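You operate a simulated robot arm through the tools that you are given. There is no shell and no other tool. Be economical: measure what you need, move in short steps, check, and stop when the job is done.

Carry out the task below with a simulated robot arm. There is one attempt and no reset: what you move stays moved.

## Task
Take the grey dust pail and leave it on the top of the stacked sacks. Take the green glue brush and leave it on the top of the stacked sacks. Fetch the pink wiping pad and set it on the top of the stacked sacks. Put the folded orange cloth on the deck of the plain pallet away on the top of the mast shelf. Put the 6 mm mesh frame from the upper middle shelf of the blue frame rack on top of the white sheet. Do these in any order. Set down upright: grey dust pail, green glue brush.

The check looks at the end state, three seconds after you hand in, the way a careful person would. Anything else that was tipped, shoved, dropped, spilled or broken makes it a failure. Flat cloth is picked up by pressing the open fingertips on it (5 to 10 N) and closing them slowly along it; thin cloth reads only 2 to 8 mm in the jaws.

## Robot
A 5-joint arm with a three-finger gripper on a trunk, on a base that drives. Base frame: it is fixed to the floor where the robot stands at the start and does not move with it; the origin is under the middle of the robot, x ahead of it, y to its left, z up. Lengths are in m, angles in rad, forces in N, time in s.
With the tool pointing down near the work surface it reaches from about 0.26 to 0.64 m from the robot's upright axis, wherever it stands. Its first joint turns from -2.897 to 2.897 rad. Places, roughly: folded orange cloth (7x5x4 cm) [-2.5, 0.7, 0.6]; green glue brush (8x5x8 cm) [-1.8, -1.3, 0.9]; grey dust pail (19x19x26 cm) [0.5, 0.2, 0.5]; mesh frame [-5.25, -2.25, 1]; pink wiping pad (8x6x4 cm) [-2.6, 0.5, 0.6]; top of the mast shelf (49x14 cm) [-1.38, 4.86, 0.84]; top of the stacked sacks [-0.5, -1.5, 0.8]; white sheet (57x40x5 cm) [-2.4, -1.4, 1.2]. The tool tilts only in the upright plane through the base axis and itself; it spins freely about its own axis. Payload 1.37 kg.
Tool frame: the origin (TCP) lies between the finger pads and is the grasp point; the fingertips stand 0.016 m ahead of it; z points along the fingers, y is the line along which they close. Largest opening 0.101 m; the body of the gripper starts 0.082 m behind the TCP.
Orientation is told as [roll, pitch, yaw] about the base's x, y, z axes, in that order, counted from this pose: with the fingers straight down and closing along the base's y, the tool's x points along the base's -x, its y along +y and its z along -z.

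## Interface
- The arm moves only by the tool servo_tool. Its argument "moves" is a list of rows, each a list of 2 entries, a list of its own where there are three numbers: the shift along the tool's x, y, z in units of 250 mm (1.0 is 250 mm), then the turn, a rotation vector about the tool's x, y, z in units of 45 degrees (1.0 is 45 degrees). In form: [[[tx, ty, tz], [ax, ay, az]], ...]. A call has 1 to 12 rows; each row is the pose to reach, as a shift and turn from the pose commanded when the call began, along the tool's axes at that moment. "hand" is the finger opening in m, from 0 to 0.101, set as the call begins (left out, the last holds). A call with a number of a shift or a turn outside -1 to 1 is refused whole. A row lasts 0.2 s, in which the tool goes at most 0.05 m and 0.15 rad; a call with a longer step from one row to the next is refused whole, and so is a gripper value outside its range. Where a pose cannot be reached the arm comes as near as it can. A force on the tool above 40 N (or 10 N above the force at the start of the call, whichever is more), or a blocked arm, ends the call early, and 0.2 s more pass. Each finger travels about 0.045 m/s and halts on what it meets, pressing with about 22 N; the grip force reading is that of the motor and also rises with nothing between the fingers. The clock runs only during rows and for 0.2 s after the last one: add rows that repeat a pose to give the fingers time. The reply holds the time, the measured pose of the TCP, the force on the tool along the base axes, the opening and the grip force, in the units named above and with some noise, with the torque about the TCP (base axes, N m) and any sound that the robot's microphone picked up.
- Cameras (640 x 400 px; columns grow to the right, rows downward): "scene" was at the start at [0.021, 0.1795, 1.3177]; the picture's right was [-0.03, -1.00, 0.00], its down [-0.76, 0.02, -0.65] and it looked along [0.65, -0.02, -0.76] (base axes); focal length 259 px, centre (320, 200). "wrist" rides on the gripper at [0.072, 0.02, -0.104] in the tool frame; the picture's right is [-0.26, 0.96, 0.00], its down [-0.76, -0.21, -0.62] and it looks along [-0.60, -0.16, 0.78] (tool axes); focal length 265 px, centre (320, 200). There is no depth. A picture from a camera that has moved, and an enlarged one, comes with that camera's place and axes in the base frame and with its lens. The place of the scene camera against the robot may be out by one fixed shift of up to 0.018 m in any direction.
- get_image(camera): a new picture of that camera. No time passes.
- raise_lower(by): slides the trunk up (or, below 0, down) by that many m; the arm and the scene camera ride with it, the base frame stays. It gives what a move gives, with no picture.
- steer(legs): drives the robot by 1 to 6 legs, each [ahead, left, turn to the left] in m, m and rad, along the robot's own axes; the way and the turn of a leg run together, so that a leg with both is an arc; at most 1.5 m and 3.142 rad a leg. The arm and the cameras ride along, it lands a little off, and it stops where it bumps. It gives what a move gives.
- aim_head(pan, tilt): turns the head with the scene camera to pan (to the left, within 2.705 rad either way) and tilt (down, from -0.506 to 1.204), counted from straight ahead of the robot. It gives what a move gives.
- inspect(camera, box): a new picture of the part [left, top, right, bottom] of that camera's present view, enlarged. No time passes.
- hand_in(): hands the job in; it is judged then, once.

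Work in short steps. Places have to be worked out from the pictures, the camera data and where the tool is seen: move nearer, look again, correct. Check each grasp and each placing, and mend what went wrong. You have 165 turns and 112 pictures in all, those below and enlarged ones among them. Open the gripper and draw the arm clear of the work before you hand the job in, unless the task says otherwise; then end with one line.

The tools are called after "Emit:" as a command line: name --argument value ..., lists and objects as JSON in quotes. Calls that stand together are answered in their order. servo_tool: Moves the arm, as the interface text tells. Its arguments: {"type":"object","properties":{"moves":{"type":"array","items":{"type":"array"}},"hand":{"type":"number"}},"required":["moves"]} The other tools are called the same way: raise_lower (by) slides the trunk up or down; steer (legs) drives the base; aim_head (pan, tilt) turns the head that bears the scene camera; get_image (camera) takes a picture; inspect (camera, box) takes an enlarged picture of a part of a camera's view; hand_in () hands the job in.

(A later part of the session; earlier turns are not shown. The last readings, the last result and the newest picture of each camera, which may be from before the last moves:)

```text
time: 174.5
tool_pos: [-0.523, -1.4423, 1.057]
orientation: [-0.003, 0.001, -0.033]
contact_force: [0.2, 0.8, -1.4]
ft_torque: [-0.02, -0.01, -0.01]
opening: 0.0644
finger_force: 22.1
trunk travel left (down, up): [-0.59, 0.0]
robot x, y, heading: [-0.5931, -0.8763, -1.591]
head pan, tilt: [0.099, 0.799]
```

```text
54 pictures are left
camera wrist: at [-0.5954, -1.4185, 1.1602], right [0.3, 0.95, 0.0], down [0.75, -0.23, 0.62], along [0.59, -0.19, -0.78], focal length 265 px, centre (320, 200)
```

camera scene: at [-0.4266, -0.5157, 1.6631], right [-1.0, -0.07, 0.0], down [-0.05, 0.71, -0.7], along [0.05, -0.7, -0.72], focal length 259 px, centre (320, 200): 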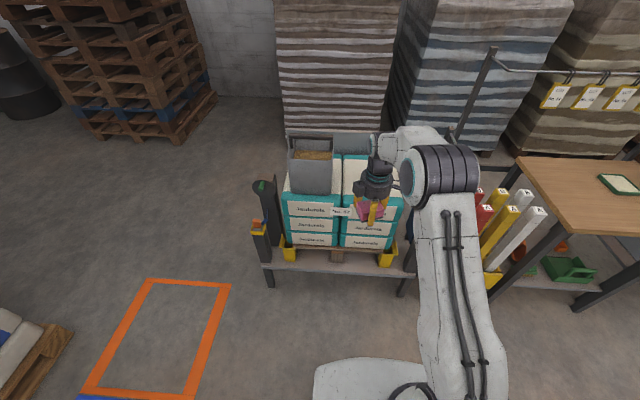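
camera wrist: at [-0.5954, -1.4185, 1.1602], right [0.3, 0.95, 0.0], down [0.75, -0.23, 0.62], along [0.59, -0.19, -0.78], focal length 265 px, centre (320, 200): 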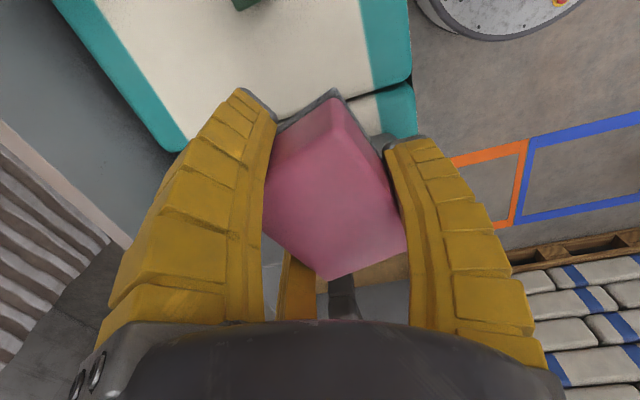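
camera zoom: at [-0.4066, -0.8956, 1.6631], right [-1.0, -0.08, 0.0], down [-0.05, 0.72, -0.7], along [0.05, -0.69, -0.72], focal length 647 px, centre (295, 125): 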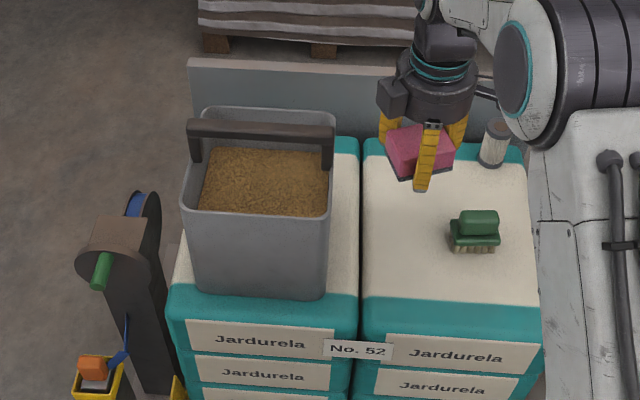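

Clear of the pail and brush. I lower to just above the sack, then in small steps.

Emit:
servo_tool --moves '[[[0, 0, 0.14], [0, 0, 0]], [[0, 0, 0.28], [0, 0, 0]], [[0, 0, 0.42], [0, 0, 0]], [[0, 0, 0.56], [0, 0, 0]], [[0, 0, 0.68], [0, 0, 0]], [[0, 0, 0.76], [0, 0, 0]], [[0, 0, 0.8], [0, 0, 0]], [[0, 0, 0.8], [0, 0, 0]]]'

Emit:
servo_tool --moves '[[[0, 0, 0.012], [0, 0, 0]], [[0, 0, 0.024], [0, 0, 0]], [[0, 0, 0.036], [0, 0, 0]], [[0, 0, 0.048], [0, 0, 0]], [[0, 0, 0.06], [0, 0, 0]]]'

```text
time: 176.3
tool_pos: [-0.5223, -1.4415, 0.8569]
orientation: [-0.003, -0.001, -0.034]
contact_force: [-0.7, -0.1, -1.6]
ft_torque: [0.0, -0.01, -0.02]
opening: 0.0645
finger_force: 22.5
trunk travel left (down, up): [-0.59, 0.0]
robot x, y, heading: [-0.5943, -0.8761, -1.596]
head pan, tilt: [0.099, 0.799]
```

```text
time: 177.5
tool_pos: [-0.5242, -1.4412, 0.8415]
orientation: [-0.004, -0.002, -0.033]
contact_force: [-0.1, 0.1, -0.6]
ft_torque: [0.02, -0.01, -0.02]
opening: 0.0644
finger_force: 21.5
trunk travel left (down, up): [-0.59, 0.0]
robot x, y, heading: [-0.5945, -0.8785, -1.595]
head pan, tilt: [0.099, 0.799]
```

Emit:
servo_tool --moves '[[[0, 0, 0.012], [0, 0, 0]], [[0, 0, 0.024], [0, 0, 0]], [[0, 0, 0.036], [0, 0, 0]], [[0, 0, 0.044], [0, 0, 0]]]'

Emit:
inspect --camera "scene" --box '[310, 170, 410, 250]'

```text
time: 178.5
tool_pos: [-0.5233, -1.4414, 0.8309]
orientation: [-0.004, 0.002, -0.034]
contact_force: [-1.0, 0.4, -0.4]
ft_torque: [0.01, 0.0, -0.04]
opening: 0.0641
finger_force: 22.2
trunk travel left (down, up): [-0.59, 0.0]
robot x, y, heading: [-0.5938, -0.8745, -1.594]
head pan, tilt: [0.099, 0.799]
```

```text
5.00 times, centred on (360, 210) of scene
camera zoom: at [-0.4066, -0.8947, 1.6632], right [-1.0, -0.08, 0.0], down [-0.05, 0.71, -0.7], along [0.05, -0.7, -0.72], focal length 1294 px, centre (120, 150)
```

zoom: 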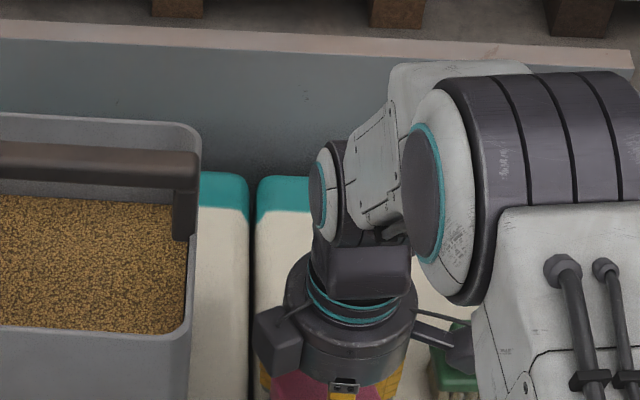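

Still not touching; the wrist camera remains ~4 cm above the brush. I continue in 3 mm steps.

Emit:
servo_tool --moves '[[[0, 0, 0.012], [0, 0, 0]], [[0, 0, 0.024], [0, 0, 0]], [[0, 0, 0.032], [0, 0, 0]]]'

Emit:
inspect --camera "scene" --box '[310, 190, 430, 280]'

```text
time: 179.3
tool_pos: [-0.5237, -1.4421, 0.8234]
orientation: [-0.005, 0.001, -0.034]
contact_force: [-0.5, -0.2, -0.3]
ft_torque: [0.0, -0.01, 0.02]
opening: 0.0644
finger_force: 21.6
trunk travel left (down, up): [-0.59, 0.0]
robot x, y, heading: [-0.5928, -0.875, -1.599]
head pan, tilt: [0.099, 0.799]
```

```text
4.44 times, centred on (370, 235) of scene
camera zoom: at [-0.4066, -0.8947, 1.6632], right [-1.0, -0.08, 0.0], down [-0.05, 0.71, -0.7], along [0.05, -0.7, -0.72], focal length 1150 px, centre (98, 44)
```

zoom: 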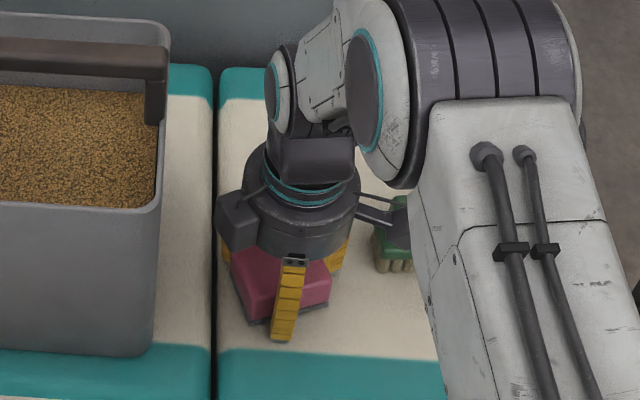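

Emit:
servo_tool --moves '[[[0, 0, 0.01], [0, 0, 0]], [[0, 0, 0.02], [0, 0, 0]], [[0, 0, 0.02], [0, 0, 0]]]'

Emit:
get_image --camera "wrist"

```text
time: 180.1
tool_pos: [-0.5233, -1.4411, 0.822]
orientation: [-0.01, -0.002, -0.036]
contact_force: [-0.1, 2.4, 32.9]
ft_torque: [0.78, -0.14, -0.1]
opening: 0.0644
finger_force: 22.5
trunk travel left (down, up): [-0.59, 0.0]
robot x, y, heading: [-0.5925, -0.8799, -1.599]
head pan, tilt: [0.099, 0.799]
```

```text
51 pictures are left
camera wrist: at [-0.5955, -1.4176, 0.9255], right [0.3, 0.95, -0.01], down [0.75, -0.23, 0.62], along [0.59, -0.19, -0.78], focal length 265 px, centre (320, 200)
```

wrist: 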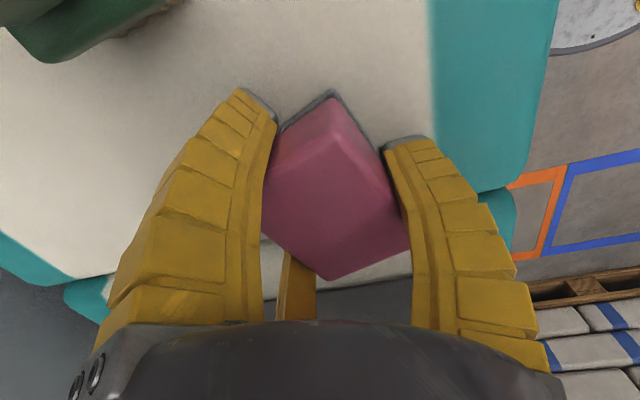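

Contact (33 N). I relieve 4 mm, release, rise, and check.

Emit:
servo_tool --moves '[[[0, 0, -0.02], [0, 0, 0]], [[0, 0, -0.02], [0, 0, 0]]]'

Emit:
servo_tool --moves '[[[0, 0, 0], [0, 0, 0]], [[0, 0, 0], [0, 0, 0]], [[0, 0, 0], [0, 0, 0]], [[0, 0, 0], [0, 0, 0]], [[0, 0, 0], [0, 0, 0]]]' --hand 0.095

Emit:
servo_tool --moves '[[[0, 0, -0.08], [0, 0, 0]], [[0, 0, -0.2], [0, 0, 0]], [[0, 0, -0.35], [0, 0, 0]], [[0, 0, -0.5], [0, 0, 0]], [[0, 0, -0.65], [0, 0, 0]], [[0, 0, -0.8], [0, 0, 0]], [[0, 0, -0.95], [0, 0, 0]], [[0, 0, -0.95], [0, 0, 0]]]'

Emit:
inspect --camera "scene" --box '[230, 150, 430, 310]'

```text
time: 180.7
tool_pos: [-0.5236, -1.4413, 0.8222]
orientation: [-0.003, 0.001, -0.034]
contact_force: [-0.8, -4.6, 9.2]
ft_torque: [0.04, 0.11, 0.12]
opening: 0.0641
finger_force: 21.0
trunk travel left (down, up): [-0.59, 0.0]
robot x, y, heading: [-0.596, -0.8756, -1.594]
head pan, tilt: [0.099, 0.799]
```

```text
time: 181.9
tool_pos: [-0.5238, -1.4406, 0.823]
orientation: [-0.003, 0.0, -0.035]
contact_force: [0.1, -0.7, 0.4]
ft_torque: [0.01, 0.03, 0.03]
opening: 0.0955
finger_force: 1.1
trunk travel left (down, up): [-0.59, 0.0]
robot x, y, heading: [-0.5957, -0.8761, -1.592]
head pan, tilt: [0.099, 0.799]
```

```text
time: 183.7
tool_pos: [-0.5222, -1.4402, 1.0606]
orientation: [-0.003, 0.002, -0.035]
contact_force: [0.5, -0.2, 0.2]
ft_torque: [0.02, -0.05, 0.03]
opening: 0.0958
finger_force: 0.0
trunk travel left (down, up): [-0.59, 0.0]
robot x, y, heading: [-0.5923, -0.8757, -1.593]
head pan, tilt: [0.099, 0.799]
```

```text
2.50 times, centred on (330, 230) of scene
camera zoom: at [-0.4066, -0.8949, 1.6631], right [-1.0, -0.08, 0.0], down [-0.05, 0.71, -0.7], along [0.05, -0.69, -0.72], focal length 647 px, centre (295, 125)
```

zoom: 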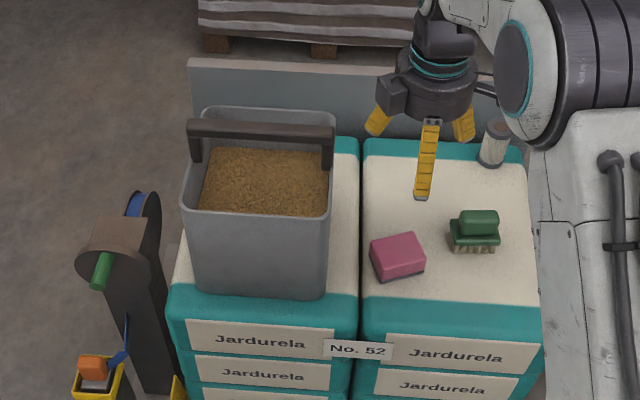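

All three items rest on the sacks. Next the orange cloth: I go back to the pallet and turn to face it.

Emit:
steer --legs '[[-0.42, 0, 0], [0, -0.92, 0.01], [0, -0.92, 0.01], [0, 0, 3.141], [0.36, 0, 0]]'

Emit:
aim_head --pan 0.0 --tilt 0.85

Emit:
get_image --camera "scene"

```text
time: 204.3
tool_pos: [-2.5172, 0.4811, 1.0605]
orientation: [-0.001, 0.0, -3.14]
contact_force: [-0.5, 0.1, -0.3]
ft_torque: [-0.01, -0.01, -0.02]
opening: 0.0954
finger_force: 0.1
trunk travel left (down, up): [-0.59, 0.0]
robot x, y, heading: [-2.4237, -0.08, 1.583]
head pan, tilt: [0.099, 0.799]
```

```text
time: 205.0
tool_pos: [-2.5188, 0.4797, 1.0614]
orientation: [-0.002, 0.0, -3.139]
contact_force: [-0.4, 0.9, 0.6]
ft_torque: [-0.01, 0.02, 0.0]
opening: 0.0957
finger_force: 0.3
trunk travel left (down, up): [-0.59, 0.0]
robot x, y, heading: [-2.4286, -0.0811, 1.584]
head pan, tilt: [0.0, 0.85]
```

```text
49 pictures are left
camera scene: at [-2.5984, -0.0594, 1.6592], right [1.0, 0.01, 0.0], down [0.01, -0.75, -0.66], along [-0.01, 0.66, -0.75], focal length 259 px, centre (320, 200)
```

scene: 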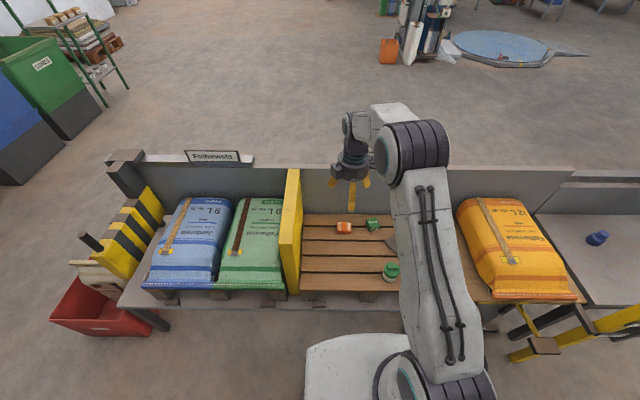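

I drive 0.16 closer and lower the trunk to work height, then look from the wrist.

Emit:
steer --legs '[[0.16, 0, 0]]'

Emit:
raise_lower --by -0.31

Emit:
servo_tool --moves '[[[0, -0.1, 0], [0, 0, 0]], [[0.04, -0.16, 0], [0, 0, 0]], [[0.04, -0.16, 0], [0, 0, 0]]]' --hand 0.1

Emit:
get_image --camera "wrist"

Emit:
inspect --camera "scene" --box '[250, 130, 450, 290]'

```text
time: 206.4
tool_pos: [-2.5205, 0.6413, 1.0616]
orientation: [-0.001, 0.001, -3.14]
contact_force: [0.4, 0.8, -0.4]
ft_torque: [-0.04, 0.01, 0.06]
opening: 0.0957
finger_force: 0.1
trunk travel left (down, up): [-0.59, 0.0]
robot x, y, heading: [-2.4294, 0.0801, 1.583]
head pan, tilt: [0.0, 0.85]
```

```text
time: 209.5
tool_pos: [-2.5187, 0.6411, 0.751]
orientation: [-0.003, 0.0, -3.141]
contact_force: [0.1, 0.5, -0.3]
ft_torque: [0.01, 0.0, -0.03]
opening: 0.0958
finger_force: 0.7
trunk travel left (down, up): [-0.28, 0.31]
robot x, y, heading: [-2.4268, 0.0793, 1.583]
head pan, tilt: [0.0, 0.85]
```

```text
time: 210.3
tool_pos: [-2.5092, 0.6809, 0.7519]
orientation: [-0.005, 0.0, -3.139]
contact_force: [0.0, 0.4, 0.2]
ft_torque: [-0.03, -0.01, 0.01]
opening: 0.0999
finger_force: 0.0
trunk travel left (down, up): [-0.28, 0.31]
robot x, y, heading: [-2.432, 0.0796, 1.583]
head pan, tilt: [0.0, 0.85]
```

```text
48 pictures are left
camera wrist: at [-2.4376, 0.6607, 0.8551], right [-0.26, -0.96, 0.0], down [-0.76, 0.2, 0.62], along [-0.6, 0.17, -0.78], focal length 265 px, centre (320, 200)
```

wrist: 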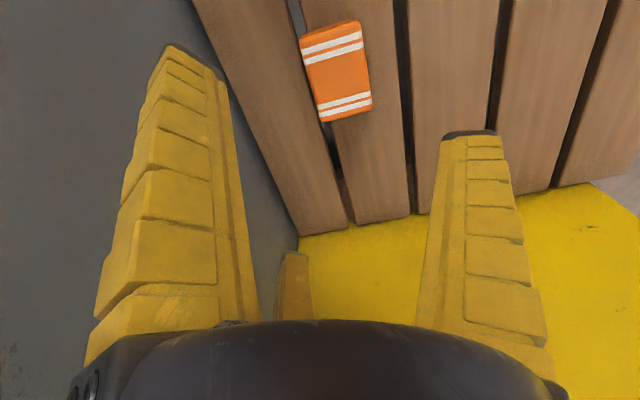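

```text
2.50 times, centred on (350, 210) of scene
camera zoom: at [-2.6003, 0.1017, 1.3491], right [1.0, 0.01, 0.0], down [0.01, -0.75, -0.66], along [-0.01, 0.66, -0.75], focal length 647 px, centre (245, 175)
```

zoom: 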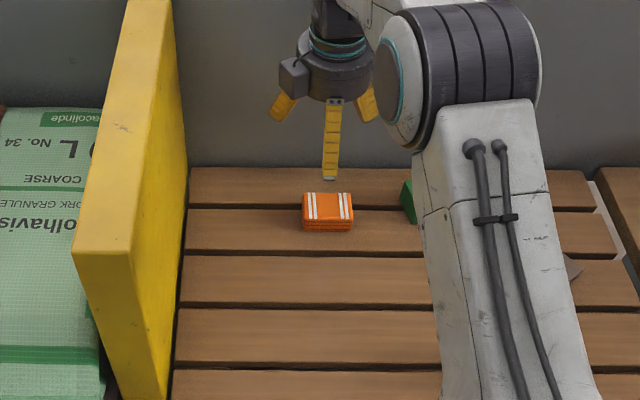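

Cloth centre ≈(-2.496,0.663), 7 cm along x and 5 cm along y. I move over it and descend to z≈0.614 with the jaws astride, then close.

Emit:
servo_tool --moves '[[[0.052, 0.072, 0.1], [0, 0, 0]], [[0.052, 0.072, 0.22], [0, 0, 0]], [[0.052, 0.072, 0.34], [0, 0, 0]], [[0.052, 0.072, 0.46], [0, 0, 0]], [[0.052, 0.072, 0.552], [0, 0, 0]], [[0.052, 0.072, 0.552], [0, 0, 0]]]'

Emit:
servo_tool --moves '[[[0, 0, 0], [0, 0, 0]], [[0, 0, 0], [0, 0, 0]], [[0, 0, 0], [0, 0, 0]], [[0, 0, 0], [0, 0, 0]], [[0, 0, 0], [0, 0, 0]], [[0, 0, 0], [0, 0, 0]], [[0, 0, 0], [0, 0, 0]]]' --hand 0.025

Emit:
get_image --camera "wrist"

```text
time: 211.7
tool_pos: [-2.4972, 0.6632, 0.6128]
orientation: [-0.004, 0.001, -3.142]
contact_force: [0.5, -0.2, 0.1]
ft_torque: [0.02, 0.0, 0.01]
opening: 0.1001
finger_force: 0.1
trunk travel left (down, up): [-0.28, 0.31]
robot x, y, heading: [-2.4319, 0.0815, 1.577]
head pan, tilt: [0.0, 0.85]
```

```text
time: 213.3
tool_pos: [-2.4968, 0.6641, 0.6118]
orientation: [-0.003, 0.001, -3.142]
contact_force: [-0.6, -0.5, -0.7]
ft_torque: [0.01, 0.0, 0.01]
opening: 0.068
finger_force: 21.4
trunk travel left (down, up): [-0.28, 0.31]
robot x, y, heading: [-2.4258, 0.0789, 1.586]
head pan, tilt: [0.0, 0.85]
```

```text
46 pictures are left
camera wrist: at [-2.4246, 0.6434, 0.7164], right [-0.26, -0.96, 0.0], down [-0.76, 0.2, 0.62], along [-0.6, 0.17, -0.78], focal length 265 px, centre (320, 200)
```

wrist: 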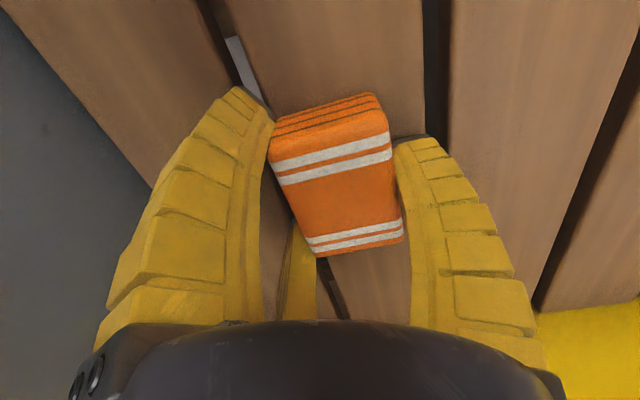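

It is gripped. I lift with the arm and check.

Emit:
servo_tool --moves '[[[0, 0, -0.04], [0, 0, 0]], [[0, 0, -0.08], [0, 0, 0]], [[0, 0, -0.14], [0, 0, 0]], [[0, 0, -0.2], [0, 0, 0]], [[0, 0, -0.2], [0, 0, 0]]]'

Emit:
raise_lower --by 0.31

Emit:
get_image --camera "wrist"

```text
time: 214.5
tool_pos: [-2.4963, 0.6628, 0.6638]
orientation: [-0.006, -0.001, -3.142]
contact_force: [0.6, 0.3, -0.1]
ft_torque: [0.02, 0.01, 0.0]
opening: 0.0674
finger_force: 21.5
trunk travel left (down, up): [-0.28, 0.31]
robot x, y, heading: [-2.4274, 0.0785, 1.577]
head pan, tilt: [0.0, 0.85]
```

```text
time: 217.6
tool_pos: [-2.496, 0.6639, 0.9738]
orientation: [-0.004, -0.001, -3.141]
contact_force: [-0.9, -0.3, -0.6]
ft_torque: [-0.02, -0.04, -0.01]
opening: 0.0676
finger_force: 22.0
trunk travel left (down, up): [-0.59, 0.0]
robot x, y, heading: [-2.425, 0.0815, 1.583]
head pan, tilt: [0.0, 0.85]
```

```text
45 pictures are left
camera wrist: at [-2.4247, 0.6432, 1.0766], right [-0.26, -0.96, 0.0], down [-0.76, 0.2, 0.62], along [-0.6, 0.17, -0.78], focal length 265 px, centre (320, 200)
```

wrist: 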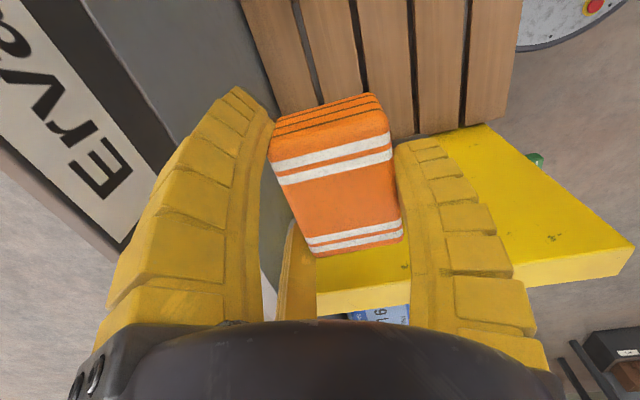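

The cloth is held. I pull the arm in, back out into the aisle, go round the right end of the bench, and head north.

Emit:
steer --legs '[[-0.53, 0, 0]]'

Emit:
servo_tool --moves '[[[0.06, 0.15, -0.05], [0, 0, 0]], [[0.12, 0.3, -0.1], [0, 0, 0]], [[0.18, 0.45, -0.15], [0, 0, 0]], [[0.24, 0.6, -0.2], [0, 0, 0]], [[0.28, 0.75, -0.25], [0, 0, 0]], [[0.28, 0.85, -0.3], [0, 0, 0]]]'

Emit:
steer --legs '[[0, -1.12, 0], [0, -1.13, 0]]'

Emit:
aim_head --pan 0.0 --tilt 0.5

Emit:
get_image --camera "scene"

```text
time: 220.7
tool_pos: [-2.4889, 0.1319, 0.9735]
orientation: [-0.004, 0.002, 3.141]
contact_force: [0.5, 0.4, -1.0]
ft_torque: [0.03, 0.02, 0.01]
opening: 0.0671
finger_force: 22.4
trunk travel left (down, up): [-0.59, 0.0]
robot x, y, heading: [-2.4195, -0.4514, 1.581]
head pan, tilt: [0.0, 0.85]
```

```text
time: 222.1
tool_pos: [-2.4209, -0.0804, 1.0477]
orientation: [-0.004, 0.0, 3.141]
contact_force: [0.5, -0.1, -0.6]
ft_torque: [0.0, -0.04, -0.01]
opening: 0.0672
finger_force: 21.9
trunk travel left (down, up): [-0.59, 0.0]
robot x, y, heading: [-2.4246, -0.4526, 1.581]
head pan, tilt: [0.0, 0.85]
```

```text
time: 233.2
tool_pos: [-0.1628, -0.0399, 1.0473]
orientation: [-0.003, 0.001, -3.121]
contact_force: [0.6, 0.5, 0.7]
ft_torque: [0.01, 0.01, 0.03]
opening: 0.0676
finger_force: 22.5
trunk travel left (down, up): [-0.59, 0.0]
robot x, y, heading: [-0.1589, -0.409, 1.605]
head pan, tilt: [0.0, 0.85]
```

```text
time: 234.1
tool_pos: [-0.1634, -0.04, 1.0481]
orientation: [-0.005, -0.002, -3.122]
contact_force: [-0.1, 0.1, 0.2]
ft_torque: [0.0, 0.02, 0.01]
opening: 0.067
finger_force: 22.4
trunk travel left (down, up): [-0.59, 0.0]
robot x, y, heading: [-0.1556, -0.4103, 1.597]
head pan, tilt: [0.0, 0.499]
```

```text
44 pictures are left
camera scene: at [-0.3313, -0.3791, 1.689], right [1.0, 0.03, 0.0], down [0.01, -0.48, -0.88], along [-0.03, 0.88, -0.48], focal length 259 px, centre (320, 200)
```

scene: 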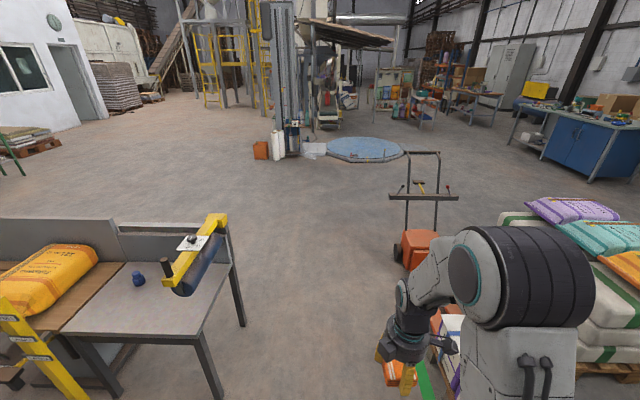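

The way north is clear between bench and pallet jack. I drive toward the mast and look again.

Emit:
steer --legs '[[1.5, 0, 0], [1.2, 0.9, 0]]'

Emit:
aim_head --pan 0.0 --tilt 0.4

Emit:
inspect --camera "scene" --box '[160, 60, 480, 260]'

```text
time: 248.5
tool_pos: [-1.1365, 2.6255, 1.0472]
orientation: [-0.004, 0.0, -3.135]
contact_force: [0.6, 0.2, -0.6]
ft_torque: [-0.02, -0.01, 0.01]
opening: 0.0673
finger_force: 22.1
trunk travel left (down, up): [-0.59, 0.0]
robot x, y, heading: [-1.1372, 2.2553, 1.59]
head pan, tilt: [0.0, 0.499]
```

```text
time: 249.1
tool_pos: [-1.1367, 2.626, 1.0485]
orientation: [-0.004, 0.001, -3.134]
contact_force: [0.4, 0.1, -0.7]
ft_torque: [0.01, -0.01, -0.02]
opening: 0.0673
finger_force: 22.3
trunk travel left (down, up): [-0.59, 0.0]
robot x, y, heading: [-1.1401, 2.2545, 1.591]
head pan, tilt: [0.0, 0.4]
```

```text
2.00 times, centred on (320, 160) of scene
camera zoom: at [-1.3079, 2.2896, 1.6982], right [1.0, 0.02, 0.0], down [0.01, -0.39, -0.92], along [-0.02, 0.92, -0.39], focal length 518 px, centre (320, 280)
```

zoom: 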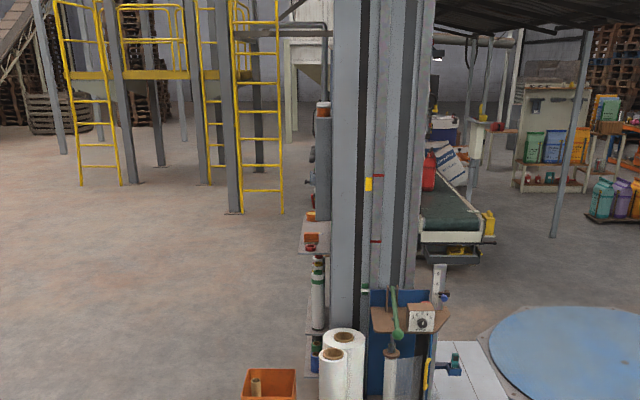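

The mast shelf (with an orange box on it) is on the mast's west side, long along y. I drive round to the west and face it.

Emit:
steer --legs '[[1.0, 1.15, 0], [1.5, 0, 0], [0, 0, -1.59]]'

Emit:
aim_head --pan 0.1 --tilt 0.6

Emit:
get_image --camera "scene"

```text
refused: leg 1 is longer than a leg can be; nothing moved
```

```text
time: 249.9
tool_pos: [-1.1371, 2.6246, 1.0481]
orientation: [-0.004, 0.0, -3.136]
contact_force: [0.1, 0.3, 0.1]
ft_torque: [0.0, -0.02, 0.02]
opening: 0.0672
finger_force: 22.1
trunk travel left (down, up): [-0.59, 0.0]
robot x, y, heading: [-1.1347, 2.2507, 1.591]
head pan, tilt: [0.099, 0.6]
```

```text
42 pictures are left
camera scene: at [-1.3165, 2.2848, 1.6801], right [0.99, 0.12, 0.0], down [0.07, -0.56, -0.83], along [-0.1, 0.82, -0.56], focal length 259 px, centre (320, 200)
```

scene: 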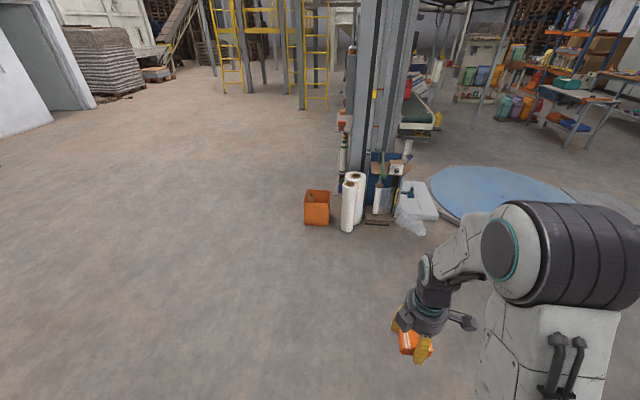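

The leg was too long; I split it. West side floor is clear except the orange bin near the mast.

Emit:
steer --legs '[[0.8, 1.15, 0], [1.5, 0, 0], [0.25, 0, 0], [0, 0, -1.59]]'

Emit:
get_image --camera "scene"

```text
time: 269.1
tool_pos: [-1.9646, 4.7702, 1.0466]
orientation: [-0.002, 0.0, 1.566]
contact_force: [-0.8, 0.0, -0.1]
ft_torque: [-0.03, -0.01, 0.01]
opening: 0.0675
finger_force: 22.0
trunk travel left (down, up): [-0.59, 0.0]
robot x, y, heading: [-2.337, 4.7734, 0.01]
head pan, tilt: [0.099, 0.6]
```

```text
41 pictures are left
camera scene: at [-2.305, 4.9645, 1.68], right [0.1, -0.99, 0.0], down [-0.56, -0.06, -0.83], along [0.82, 0.09, -0.56], focal length 259 px, centre (320, 200)
```

scene: 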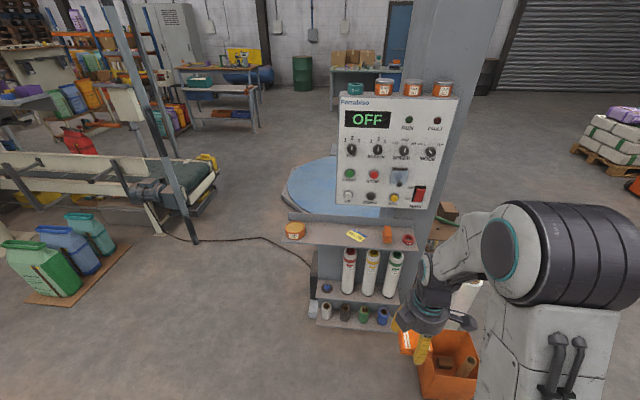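

Shelf top holds a few small items with gaps. I zoom to find the free spot and the control panel's overhang.

Emit:
inspect --camera "scene" --box '[270, 180, 450, 300]'

Emit:
get_image --camera "wrist"

```text
3.33 times, centred on (360, 240) of scene
camera zoom: at [-2.305, 4.9645, 1.68], right [0.1, -0.99, 0.0], down [-0.56, -0.06, -0.83], along [0.82, 0.09, -0.56], focal length 863 px, centre (187, 67)
```

zoom: 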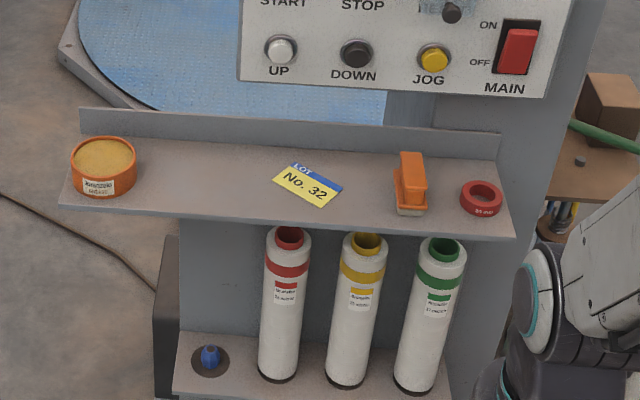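

```text
39 pictures are left
camera wrist: at [-1.9854, 4.6978, 1.1513], right [-0.96, 0.27, 0.0], down [0.21, 0.76, 0.62], along [0.17, 0.6, -0.78], focal length 265 px, centre (320, 200)
```

wrist: 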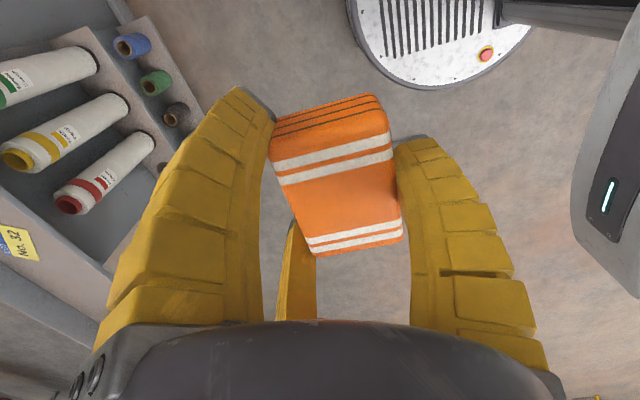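

Free spot between the tin and the tag: about (-1.38, 5.04). I drive there with the arm retracted, then extend over it.

Emit:
steer --legs '[[0, 0.27, -0.01], [0.385, 0, 0]]'

Emit:
servo_tool --moves '[[[0, -0.12, 0], [0, 0, 0]], [[0, -0.24, 0], [0, 0, 0]], [[0, -0.36, 0], [0, 0, 0]], [[0, -0.48, 0], [0, 0, 0]], [[0, -0.6, 0], [0, 0, 0]], [[0, -0.72, 0], [0, 0, 0]], [[0, -0.78, 0], [0, 0, 0]], [[0, -0.78, 0], [0, 0, 0]]]'

Emit:
aim_head --pan 0.0 --tilt 0.8

Emit:
get_image --camera "scene"

Emit:
get_image --camera "wrist"

```text
time: 273.0
tool_pos: [-1.5792, 5.032, 1.0474]
orientation: [-0.002, 0.0, 1.555]
contact_force: [0.9, 0.8, -0.7]
ft_torque: [-0.04, 0.02, 0.03]
opening: 0.0674
finger_force: 21.6
trunk travel left (down, up): [-0.59, 0.0]
robot x, y, heading: [-1.9507, 5.0425, -0.004]
head pan, tilt: [0.099, 0.6]
```

```text
time: 274.6
tool_pos: [-1.4091, 5.0299, 1.0487]
orientation: [0.032, 0.0, 1.544]
contact_force: [-24.5, 0.1, 16.1]
ft_torque: [-0.76, -1.37, -1.02]
opening: 0.0672
finger_force: 22.3
trunk travel left (down, up): [-0.59, 0.0]
robot x, y, heading: [-1.9519, 5.0405, -0.007]
head pan, tilt: [0.099, 0.6]
stopped in row 7: the force on the tool passed its limit at 50 N (the readings are from after the stop); the commanded pose is now the measured one
```

```text
time: 275.3
tool_pos: [-1.408, 5.0302, 1.0468]
orientation: [0.03, 0.0, 1.55]
contact_force: [-30.1, -0.4, 19.5]
ft_torque: [-0.85, -1.67, -1.31]
opening: 0.0671
finger_force: 22.8
trunk travel left (down, up): [-0.59, 0.0]
robot x, y, heading: [-1.9523, 5.0396, -0.009]
head pan, tilt: [0.0, 0.799]
```

```text
38 pictures are left
camera scene: at [-1.9353, 5.2231, 1.6633], right [0.0, -1.0, 0.0], down [-0.71, 0.0, -0.7], along [0.7, 0.0, -0.71], focal length 259 px, centre (320, 200)
```

scene: 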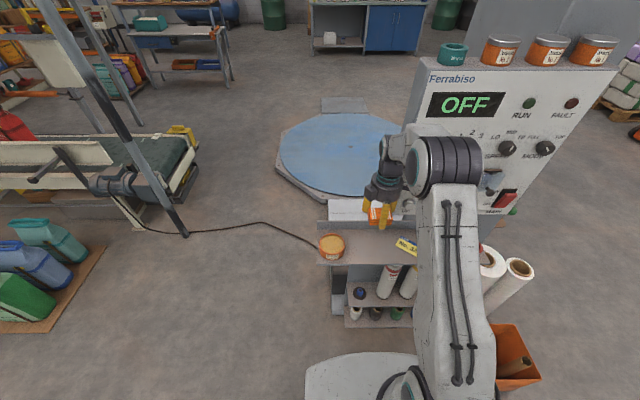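

```text
37 pictures are left
camera wrist: at [-1.4273, 4.9588, 1.1517], right [-0.96, 0.29, 0.03], down [0.24, 0.75, 0.61], along [0.15, 0.6, -0.79], focal length 265 px, centre (320, 200)
```

wrist: 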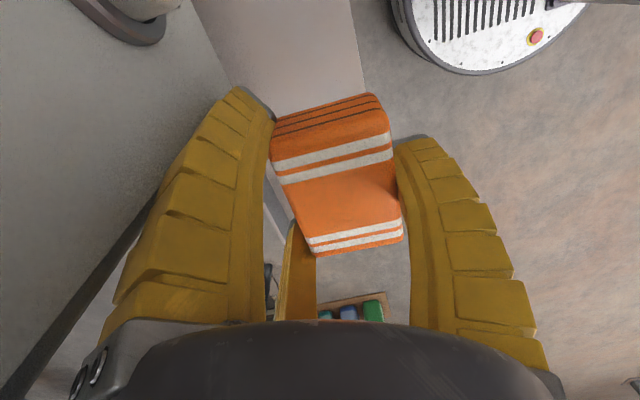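

The gripper touched the control panel's edge. I retreat at once and turn the tool 90° so the camera faces me and the jaws close along y.

Emit:
servo_tool --moves '[[[0, 0.1, 0], [0, 0, 0]], [[0, 0.2, 0], [0, 0, 0]], [[0, 0.3, 0], [0, 0, 0]], [[0, 0.4, 0], [0, 0, 0]], [[0, 0.4, 0], [0, 0, 0.18]], [[0, 0.4, 0], [0, 0, 0.36]], [[0, 0.4, 0], [0, 0, 0.54]], [[0, 0.4, 0], [0, 0, 0.72]], [[0, 0.4, 0], [0, 0, 0.9]], [[0, 0.4, 0], [0, 0, 0.99]], [[0, 0.4, 0], [0, 0, 0.99]]]'

Emit:
servo_tool --moves '[[[0, 0, 0], [0, 0, 0.18]], [[0, 0, 0], [0, 0, 0.36]], [[0, 0, 0], [0, 0, 0.54]], [[0, 0, 0], [0, 0, 0.72]], [[0, 0, 0], [0, 0, 0.9]], [[0, 0, 0], [0, 0, 0.98]], [[0, 0, 0], [0, 0, 0.98]]]'

Emit:
inspect --camera "scene" --box '[300, 50, 620, 290]'

Emit:
get_image --camera "wrist"

```text
time: 277.7
tool_pos: [-1.5016, 5.0328, 1.0466]
orientation: [0.02, 0.018, 0.769]
contact_force: [-0.6, 0.2, -0.9]
ft_torque: [-0.02, 0.0, 0.01]
opening: 0.0673
finger_force: 22.0
trunk travel left (down, up): [-0.59, 0.0]
robot x, y, heading: [-1.9534, 5.042, -0.007]
head pan, tilt: [0.0, 0.799]
```

```text
time: 279.3
tool_pos: [-1.502, 5.0321, 1.0473]
orientation: [-0.002, 0.027, 0.0]
contact_force: [-0.8, 1.0, -0.8]
ft_torque: [0.0, 0.04, 0.02]
opening: 0.0672
finger_force: 21.4
trunk travel left (down, up): [-0.59, 0.0]
robot x, y, heading: [-1.9524, 5.0393, -0.007]
head pan, tilt: [0.0, 0.799]
```

```text
1.67 times, centred on (460, 170) of scene
camera zoom: at [-1.927, 5.2229, 1.6632], right [0.0, -1.0, 0.0], down [-0.72, 0.0, -0.7], along [0.7, 0.0, -0.72], focal length 431 px, centre (87, 250)
```

zoom: 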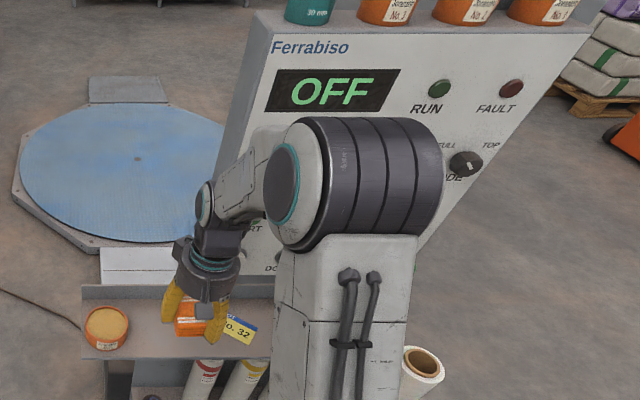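

```text
35 pictures are left
camera wrist: at [-1.5709, 5.0525, 1.1528], right [0.26, 0.96, -0.01], down [0.77, -0.21, 0.6], along [0.58, -0.16, -0.8], focal length 265 px, centre (320, 200)
```

wrist: 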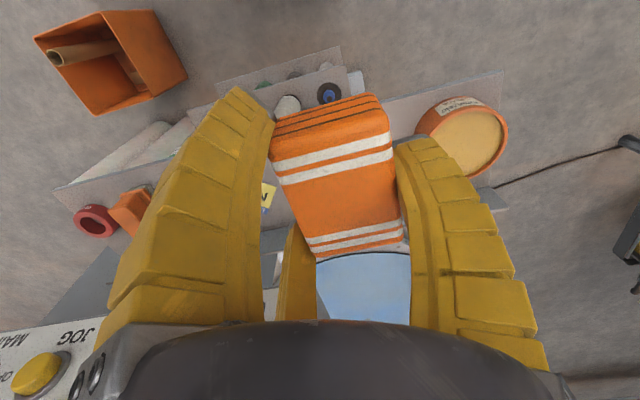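

Free gap y≈4.93–5.12. I straighten the small tilt, shift to y≈5.055 and lower to z≈0.92 in front of the shelf edge.

Emit:
servo_tool --moves '[[[0, 0.05, 0.1], [0, -0.034, 0]], [[0, 0.092, 0.2], [0, -0.034, 0]], [[0, 0.092, 0.3], [0, -0.034, 0]], [[0, 0.092, 0.4], [0, -0.034, 0]], [[0, 0.092, 0.508], [0, -0.034, 0]], [[0, 0.092, 0.508], [0, -0.034, 0]]]'

Emit:
servo_tool --moves '[[[-0.08, 0, 0], [0, 0, 0]], [[-0.16, 0, 0], [0, 0, 0]], [[-0.24, 0, 0], [0, 0, 0]], [[-0.32, 0, 0], [0, 0, 0]], [[-0.4, 0, 0], [0, 0, 0]], [[-0.44, 0, 0], [0, 0, 0]], [[-0.44, 0, 0], [0, 0, 0]]]'

Emit:
get_image --camera "wrist"

Emit:
inspect --camera "scene" --box '[310, 150, 470, 270]'

```text
time: 280.7
tool_pos: [-1.5056, 5.0552, 0.9212]
orientation: [0.001, -0.002, 0.002]
contact_force: [0.3, 0.0, -0.2]
ft_torque: [0.01, -0.02, 0.01]
opening: 0.067
finger_force: 22.4
trunk travel left (down, up): [-0.59, 0.0]
robot x, y, heading: [-1.9504, 5.0439, -0.009]
head pan, tilt: [0.0, 0.799]
```

```text
time: 282.3
tool_pos: [-1.3942, 5.0558, 0.9196]
orientation: [0.0, 0.001, 0.001]
contact_force: [0.3, 0.0, -0.7]
ft_torque: [0.0, 0.0, -0.01]
opening: 0.067
finger_force: 22.1
trunk travel left (down, up): [-0.59, 0.0]
robot x, y, heading: [-1.9516, 5.042, -0.003]
head pan, tilt: [0.0, 0.799]
```

```text
34 pictures are left
camera wrist: at [-1.4669, 5.0751, 1.0237], right [0.26, 0.96, 0.0], down [0.76, -0.21, 0.62], along [0.6, -0.16, -0.78], focal length 265 px, centre (320, 200)
```

wrist: 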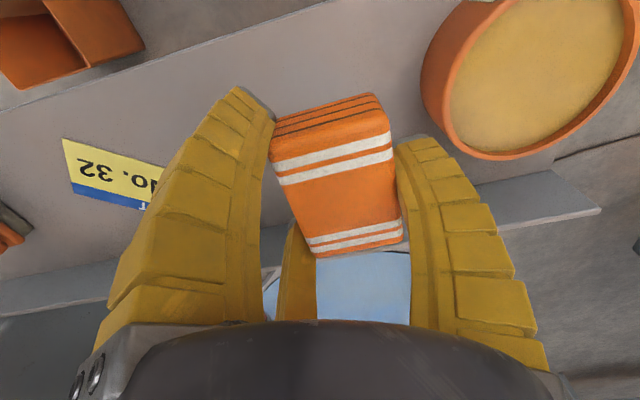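

```text
3.33 times, centred on (390, 210) of scene
camera zoom: at [-1.927, 5.2229, 1.6632], right [0.0, -1.0, 0.0], down [-0.72, 0.0, -0.7], along [0.7, 0.0, -0.72], focal length 863 px, centre (87, 167)
```

zoom: 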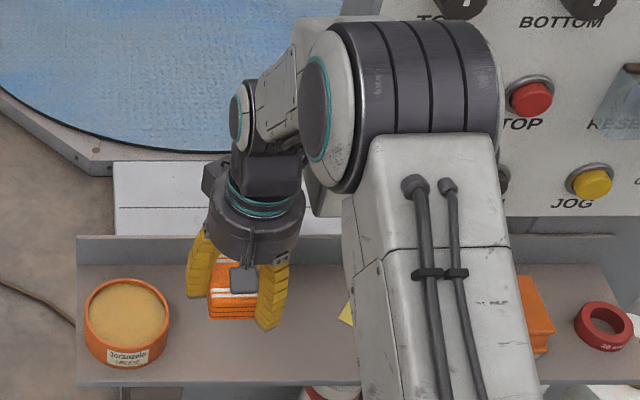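

Well placed over the shelf. I lower gently to contact.

Emit:
servo_tool --moves '[[[0, 0, 0.04], [0, 0, 0]], [[0, 0, 0.08], [0, 0, 0]], [[0, 0, 0.12], [0, 0, 0]], [[0, 0, 0.136], [0, 0, 0]], [[0, 0, 0.148], [0, 0, 0]], [[0, 0, 0.16], [0, 0, 0]]]'

Emit:
servo_tool --moves '[[[0, 0, 0.01], [0, 0, 0]], [[0, 0, 0.02], [0, 0, 0]], [[0, 0, 0.03], [0, 0, 0]]]'

```text
time: 283.7
tool_pos: [-1.3939, 5.0562, 0.8799]
orientation: [-0.001, 0.001, 0.001]
contact_force: [-0.4, 0.6, -0.2]
ft_torque: [-0.04, -0.03, -0.02]
opening: 0.0671
finger_force: 22.2
trunk travel left (down, up): [-0.59, 0.0]
robot x, y, heading: [-1.9542, 5.0428, -0.007]
head pan, tilt: [0.0, 0.799]
```

```text
time: 284.5
tool_pos: [-1.3949, 5.056, 0.8732]
orientation: [-0.001, 0.0, 0.0]
contact_force: [0.3, 0.4, 1.0]
ft_torque: [0.0, 0.01, 0.02]
opening: 0.0671
finger_force: 22.0
trunk travel left (down, up): [-0.59, 0.0]
robot x, y, heading: [-1.9501, 5.0394, -0.003]
head pan, tilt: [0.0, 0.799]
```

Emit:
servo_tool --moves '[[[0, 0, 0.008], [0, 0, 0]], [[0, 0, 0.016], [0, 0, 0]]]'

Emit:
servo_tool --moves '[[[0, 0, 0], [0, 0, 0]], [[0, 0, 0], [0, 0, 0]], [[0, 0, 0], [0, 0, 0]], [[0, 0, 0], [0, 0, 0]]]' --hand 0.083

Emit:
get_image --camera "wrist"

```text
time: 285.1
tool_pos: [-1.3955, 5.0552, 0.8686]
orientation: [-0.001, -0.001, 0.002]
contact_force: [0.7, -0.4, -0.7]
ft_torque: [0.02, 0.01, 0.0]
opening: 0.0669
finger_force: 22.0
trunk travel left (down, up): [-0.59, 0.0]
robot x, y, heading: [-1.9491, 5.0426, -0.005]
head pan, tilt: [0.0, 0.799]
```

```text
time: 286.1
tool_pos: [-1.3951, 5.0562, 0.8677]
orientation: [0.001, 0.001, 0.002]
contact_force: [-0.8, 0.1, 0.0]
ft_torque: [-0.02, -0.01, -0.01]
opening: 0.085
finger_force: 1.3
trunk travel left (down, up): [-0.59, 0.0]
robot x, y, heading: [-1.9531, 5.0413, -0.0]
head pan, tilt: [0.0, 0.799]
```

```text
32 pictures are left
camera wrist: at [-1.4676, 5.0757, 0.9723], right [0.26, 0.96, 0.0], down [0.76, -0.21, 0.62], along [0.6, -0.16, -0.78], focal length 265 px, centre (320, 200)
```

wrist: 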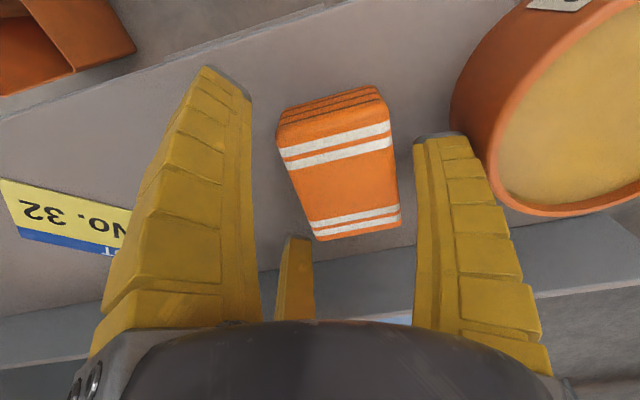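

The cloth lies on the shelf. I rise 6 cm, withdraw back out, and check.

Emit:
servo_tool --moves '[[[0, 0, -0.1], [0, 0, 0]], [[0, 0, -0.24], [0, 0, 0]], [[0.12, 0, -0.26], [0, 0, 0]], [[0.28, 0, -0.3], [0, 0, 0]], [[0.44, 0, -0.4], [0, 0, 0]], [[0.6, 0, -0.5], [0, 0, 0]], [[0.75, 0, -0.6], [0, 0, 0]], [[0.75, 0, -0.7], [0, 0, 0]]]'

Emit:
inspect --camera "scene" --box '[310, 150, 470, 270]'

```text
time: 287.9
tool_pos: [-1.583, 5.0537, 1.0442]
orientation: [0.001, 0.001, 0.002]
contact_force: [0.4, -0.9, 0.0]
ft_torque: [0.0, 0.0, 0.0]
opening: 0.085
finger_force: 1.7
trunk travel left (down, up): [-0.59, 0.0]
robot x, y, heading: [-1.9514, 5.0423, -0.005]
head pan, tilt: [0.0, 0.799]
```

```text
3.33 times, centred on (390, 210) of scene
camera zoom: at [-1.9271, 5.2229, 1.6631], right [0.0, -1.0, 0.0], down [-0.72, 0.0, -0.7], along [0.7, 0.0, -0.72], focal length 863 px, centre (87, 167)
```

zoom: 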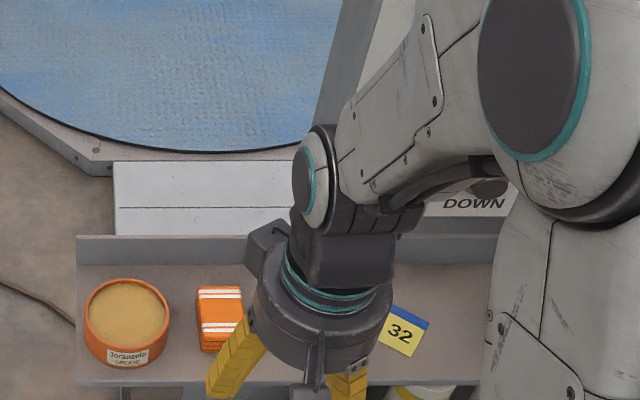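

The cloth is on the shelf beside the tin. Next, the mesh frame: I back away, turn south and go round the bench's west end, looking on the way.

Emit:
steer --legs '[[-0.4, 0, 0], [0, 0, -1.565], [1.0, -1.1, 0], [1.0, -1.0, 0]]'

Emit:
aim_head --pan 0.0 --tilt 0.35

Emit:
get_image --camera "scene"

```text
time: 307.8
tool_pos: [-4.4441, 2.6944, 1.0432]
orientation: [-0.001, 0.003, -1.577]
contact_force: [0.1, -0.7, 0.1]
ft_torque: [0.0, 0.0, 0.0]
opening: 0.0851
finger_force: 1.4
trunk travel left (down, up): [-0.59, 0.0]
robot x, y, heading: [-4.4521, 3.0631, -1.582]
head pan, tilt: [0.0, 0.799]
```

```text
time: 308.7
tool_pos: [-4.445, 2.6922, 1.0435]
orientation: [0.001, 0.0, -1.578]
contact_force: [0.3, -0.3, 1.0]
ft_torque: [-0.02, 0.03, 0.01]
opening: 0.0849
finger_force: 1.5
trunk travel left (down, up): [-0.59, 0.0]
robot x, y, heading: [-4.4551, 3.065, -1.585]
head pan, tilt: [0.0, 0.351]
```

```text
30 pictures are left
camera scene: at [-4.2756, 3.0342, 1.7027], right [-1.0, 0.01, 0.0], down [0.0, 0.34, -0.94], along [-0.01, -0.94, -0.34], focal length 259 px, centre (320, 200)
```

scene: 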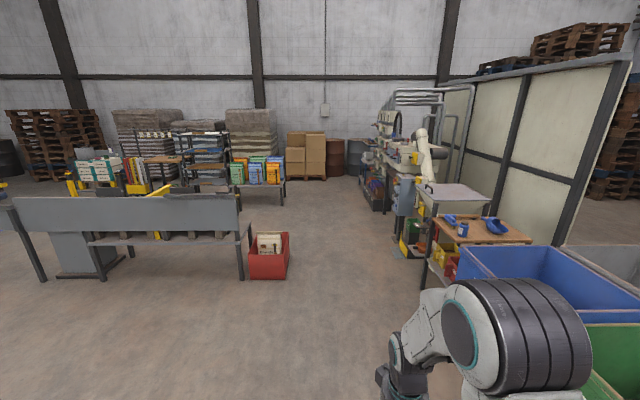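

The corridor between red bin and blue bins is about 1 m wide at x≈-4.5. I drive south and look right at the rack.

Emit:
steer --legs '[[1.4, 0, 0.01], [1.4, 0, 0], [1.2, 0.25, 0]]'

Emit:
aim_head --pan -0.75 --tilt 0.4

Emit:
get_image --camera "scene"

```text
time: 328.0
tool_pos: [-4.2424, -1.3031, 1.0446]
orientation: [-0.001, 0.001, -1.589]
contact_force: [0.4, -0.5, -0.1]
ft_torque: [0.02, -0.01, -0.02]
opening: 0.085
finger_force: 1.8
trunk travel left (down, up): [-0.59, 0.0]
robot x, y, heading: [-4.2487, -0.9297, -1.592]
head pan, tilt: [0.0, 0.351]
```

```text
time: 329.1
tool_pos: [-4.2409, -1.3019, 1.0446]
orientation: [0.001, 0.0, -1.588]
contact_force: [0.2, -0.1, -0.5]
ft_torque: [-0.05, 0.0, 0.01]
opening: 0.0849
finger_force: 1.0
trunk travel left (down, up): [-0.59, 0.0]
robot x, y, heading: [-4.2478, -0.935, -1.597]
head pan, tilt: [-0.75, 0.4]
```

```text
29 pictures are left
camera scene: at [-4.1317, -0.9369, 1.6983], right [-0.72, 0.7, 0.0], down [0.27, 0.28, -0.92], along [-0.64, -0.66, -0.39], focal length 259 px, centre (320, 200)
```

scene: 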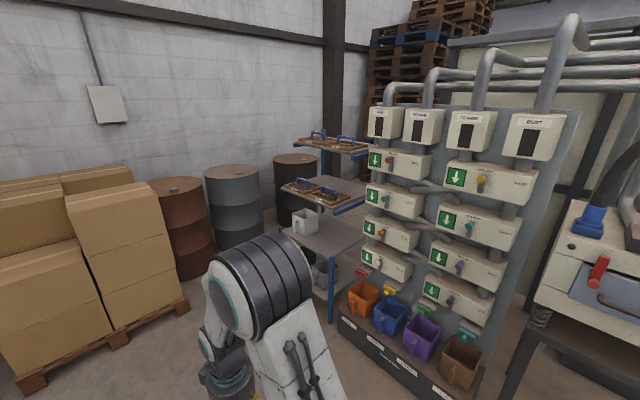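

The blue rack stands beside the valve board. Zooming on its shelves.

Emit:
inspect --camera "scene" --box '[260, 110, 400, 330]'

```text
1.82 times, centred on (330, 220) of scene
camera zoom: at [-4.1317, -0.9369, 1.6983], right [-0.72, 0.7, 0.0], down [0.27, 0.28, -0.92], along [-0.64, -0.66, -0.39], focal length 470 px, centre (302, 164)
```

zoom: 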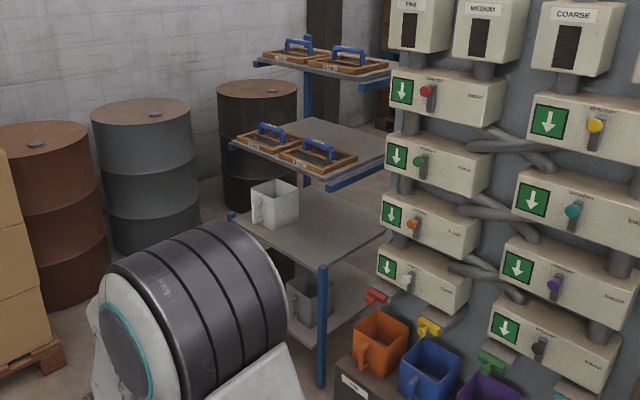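

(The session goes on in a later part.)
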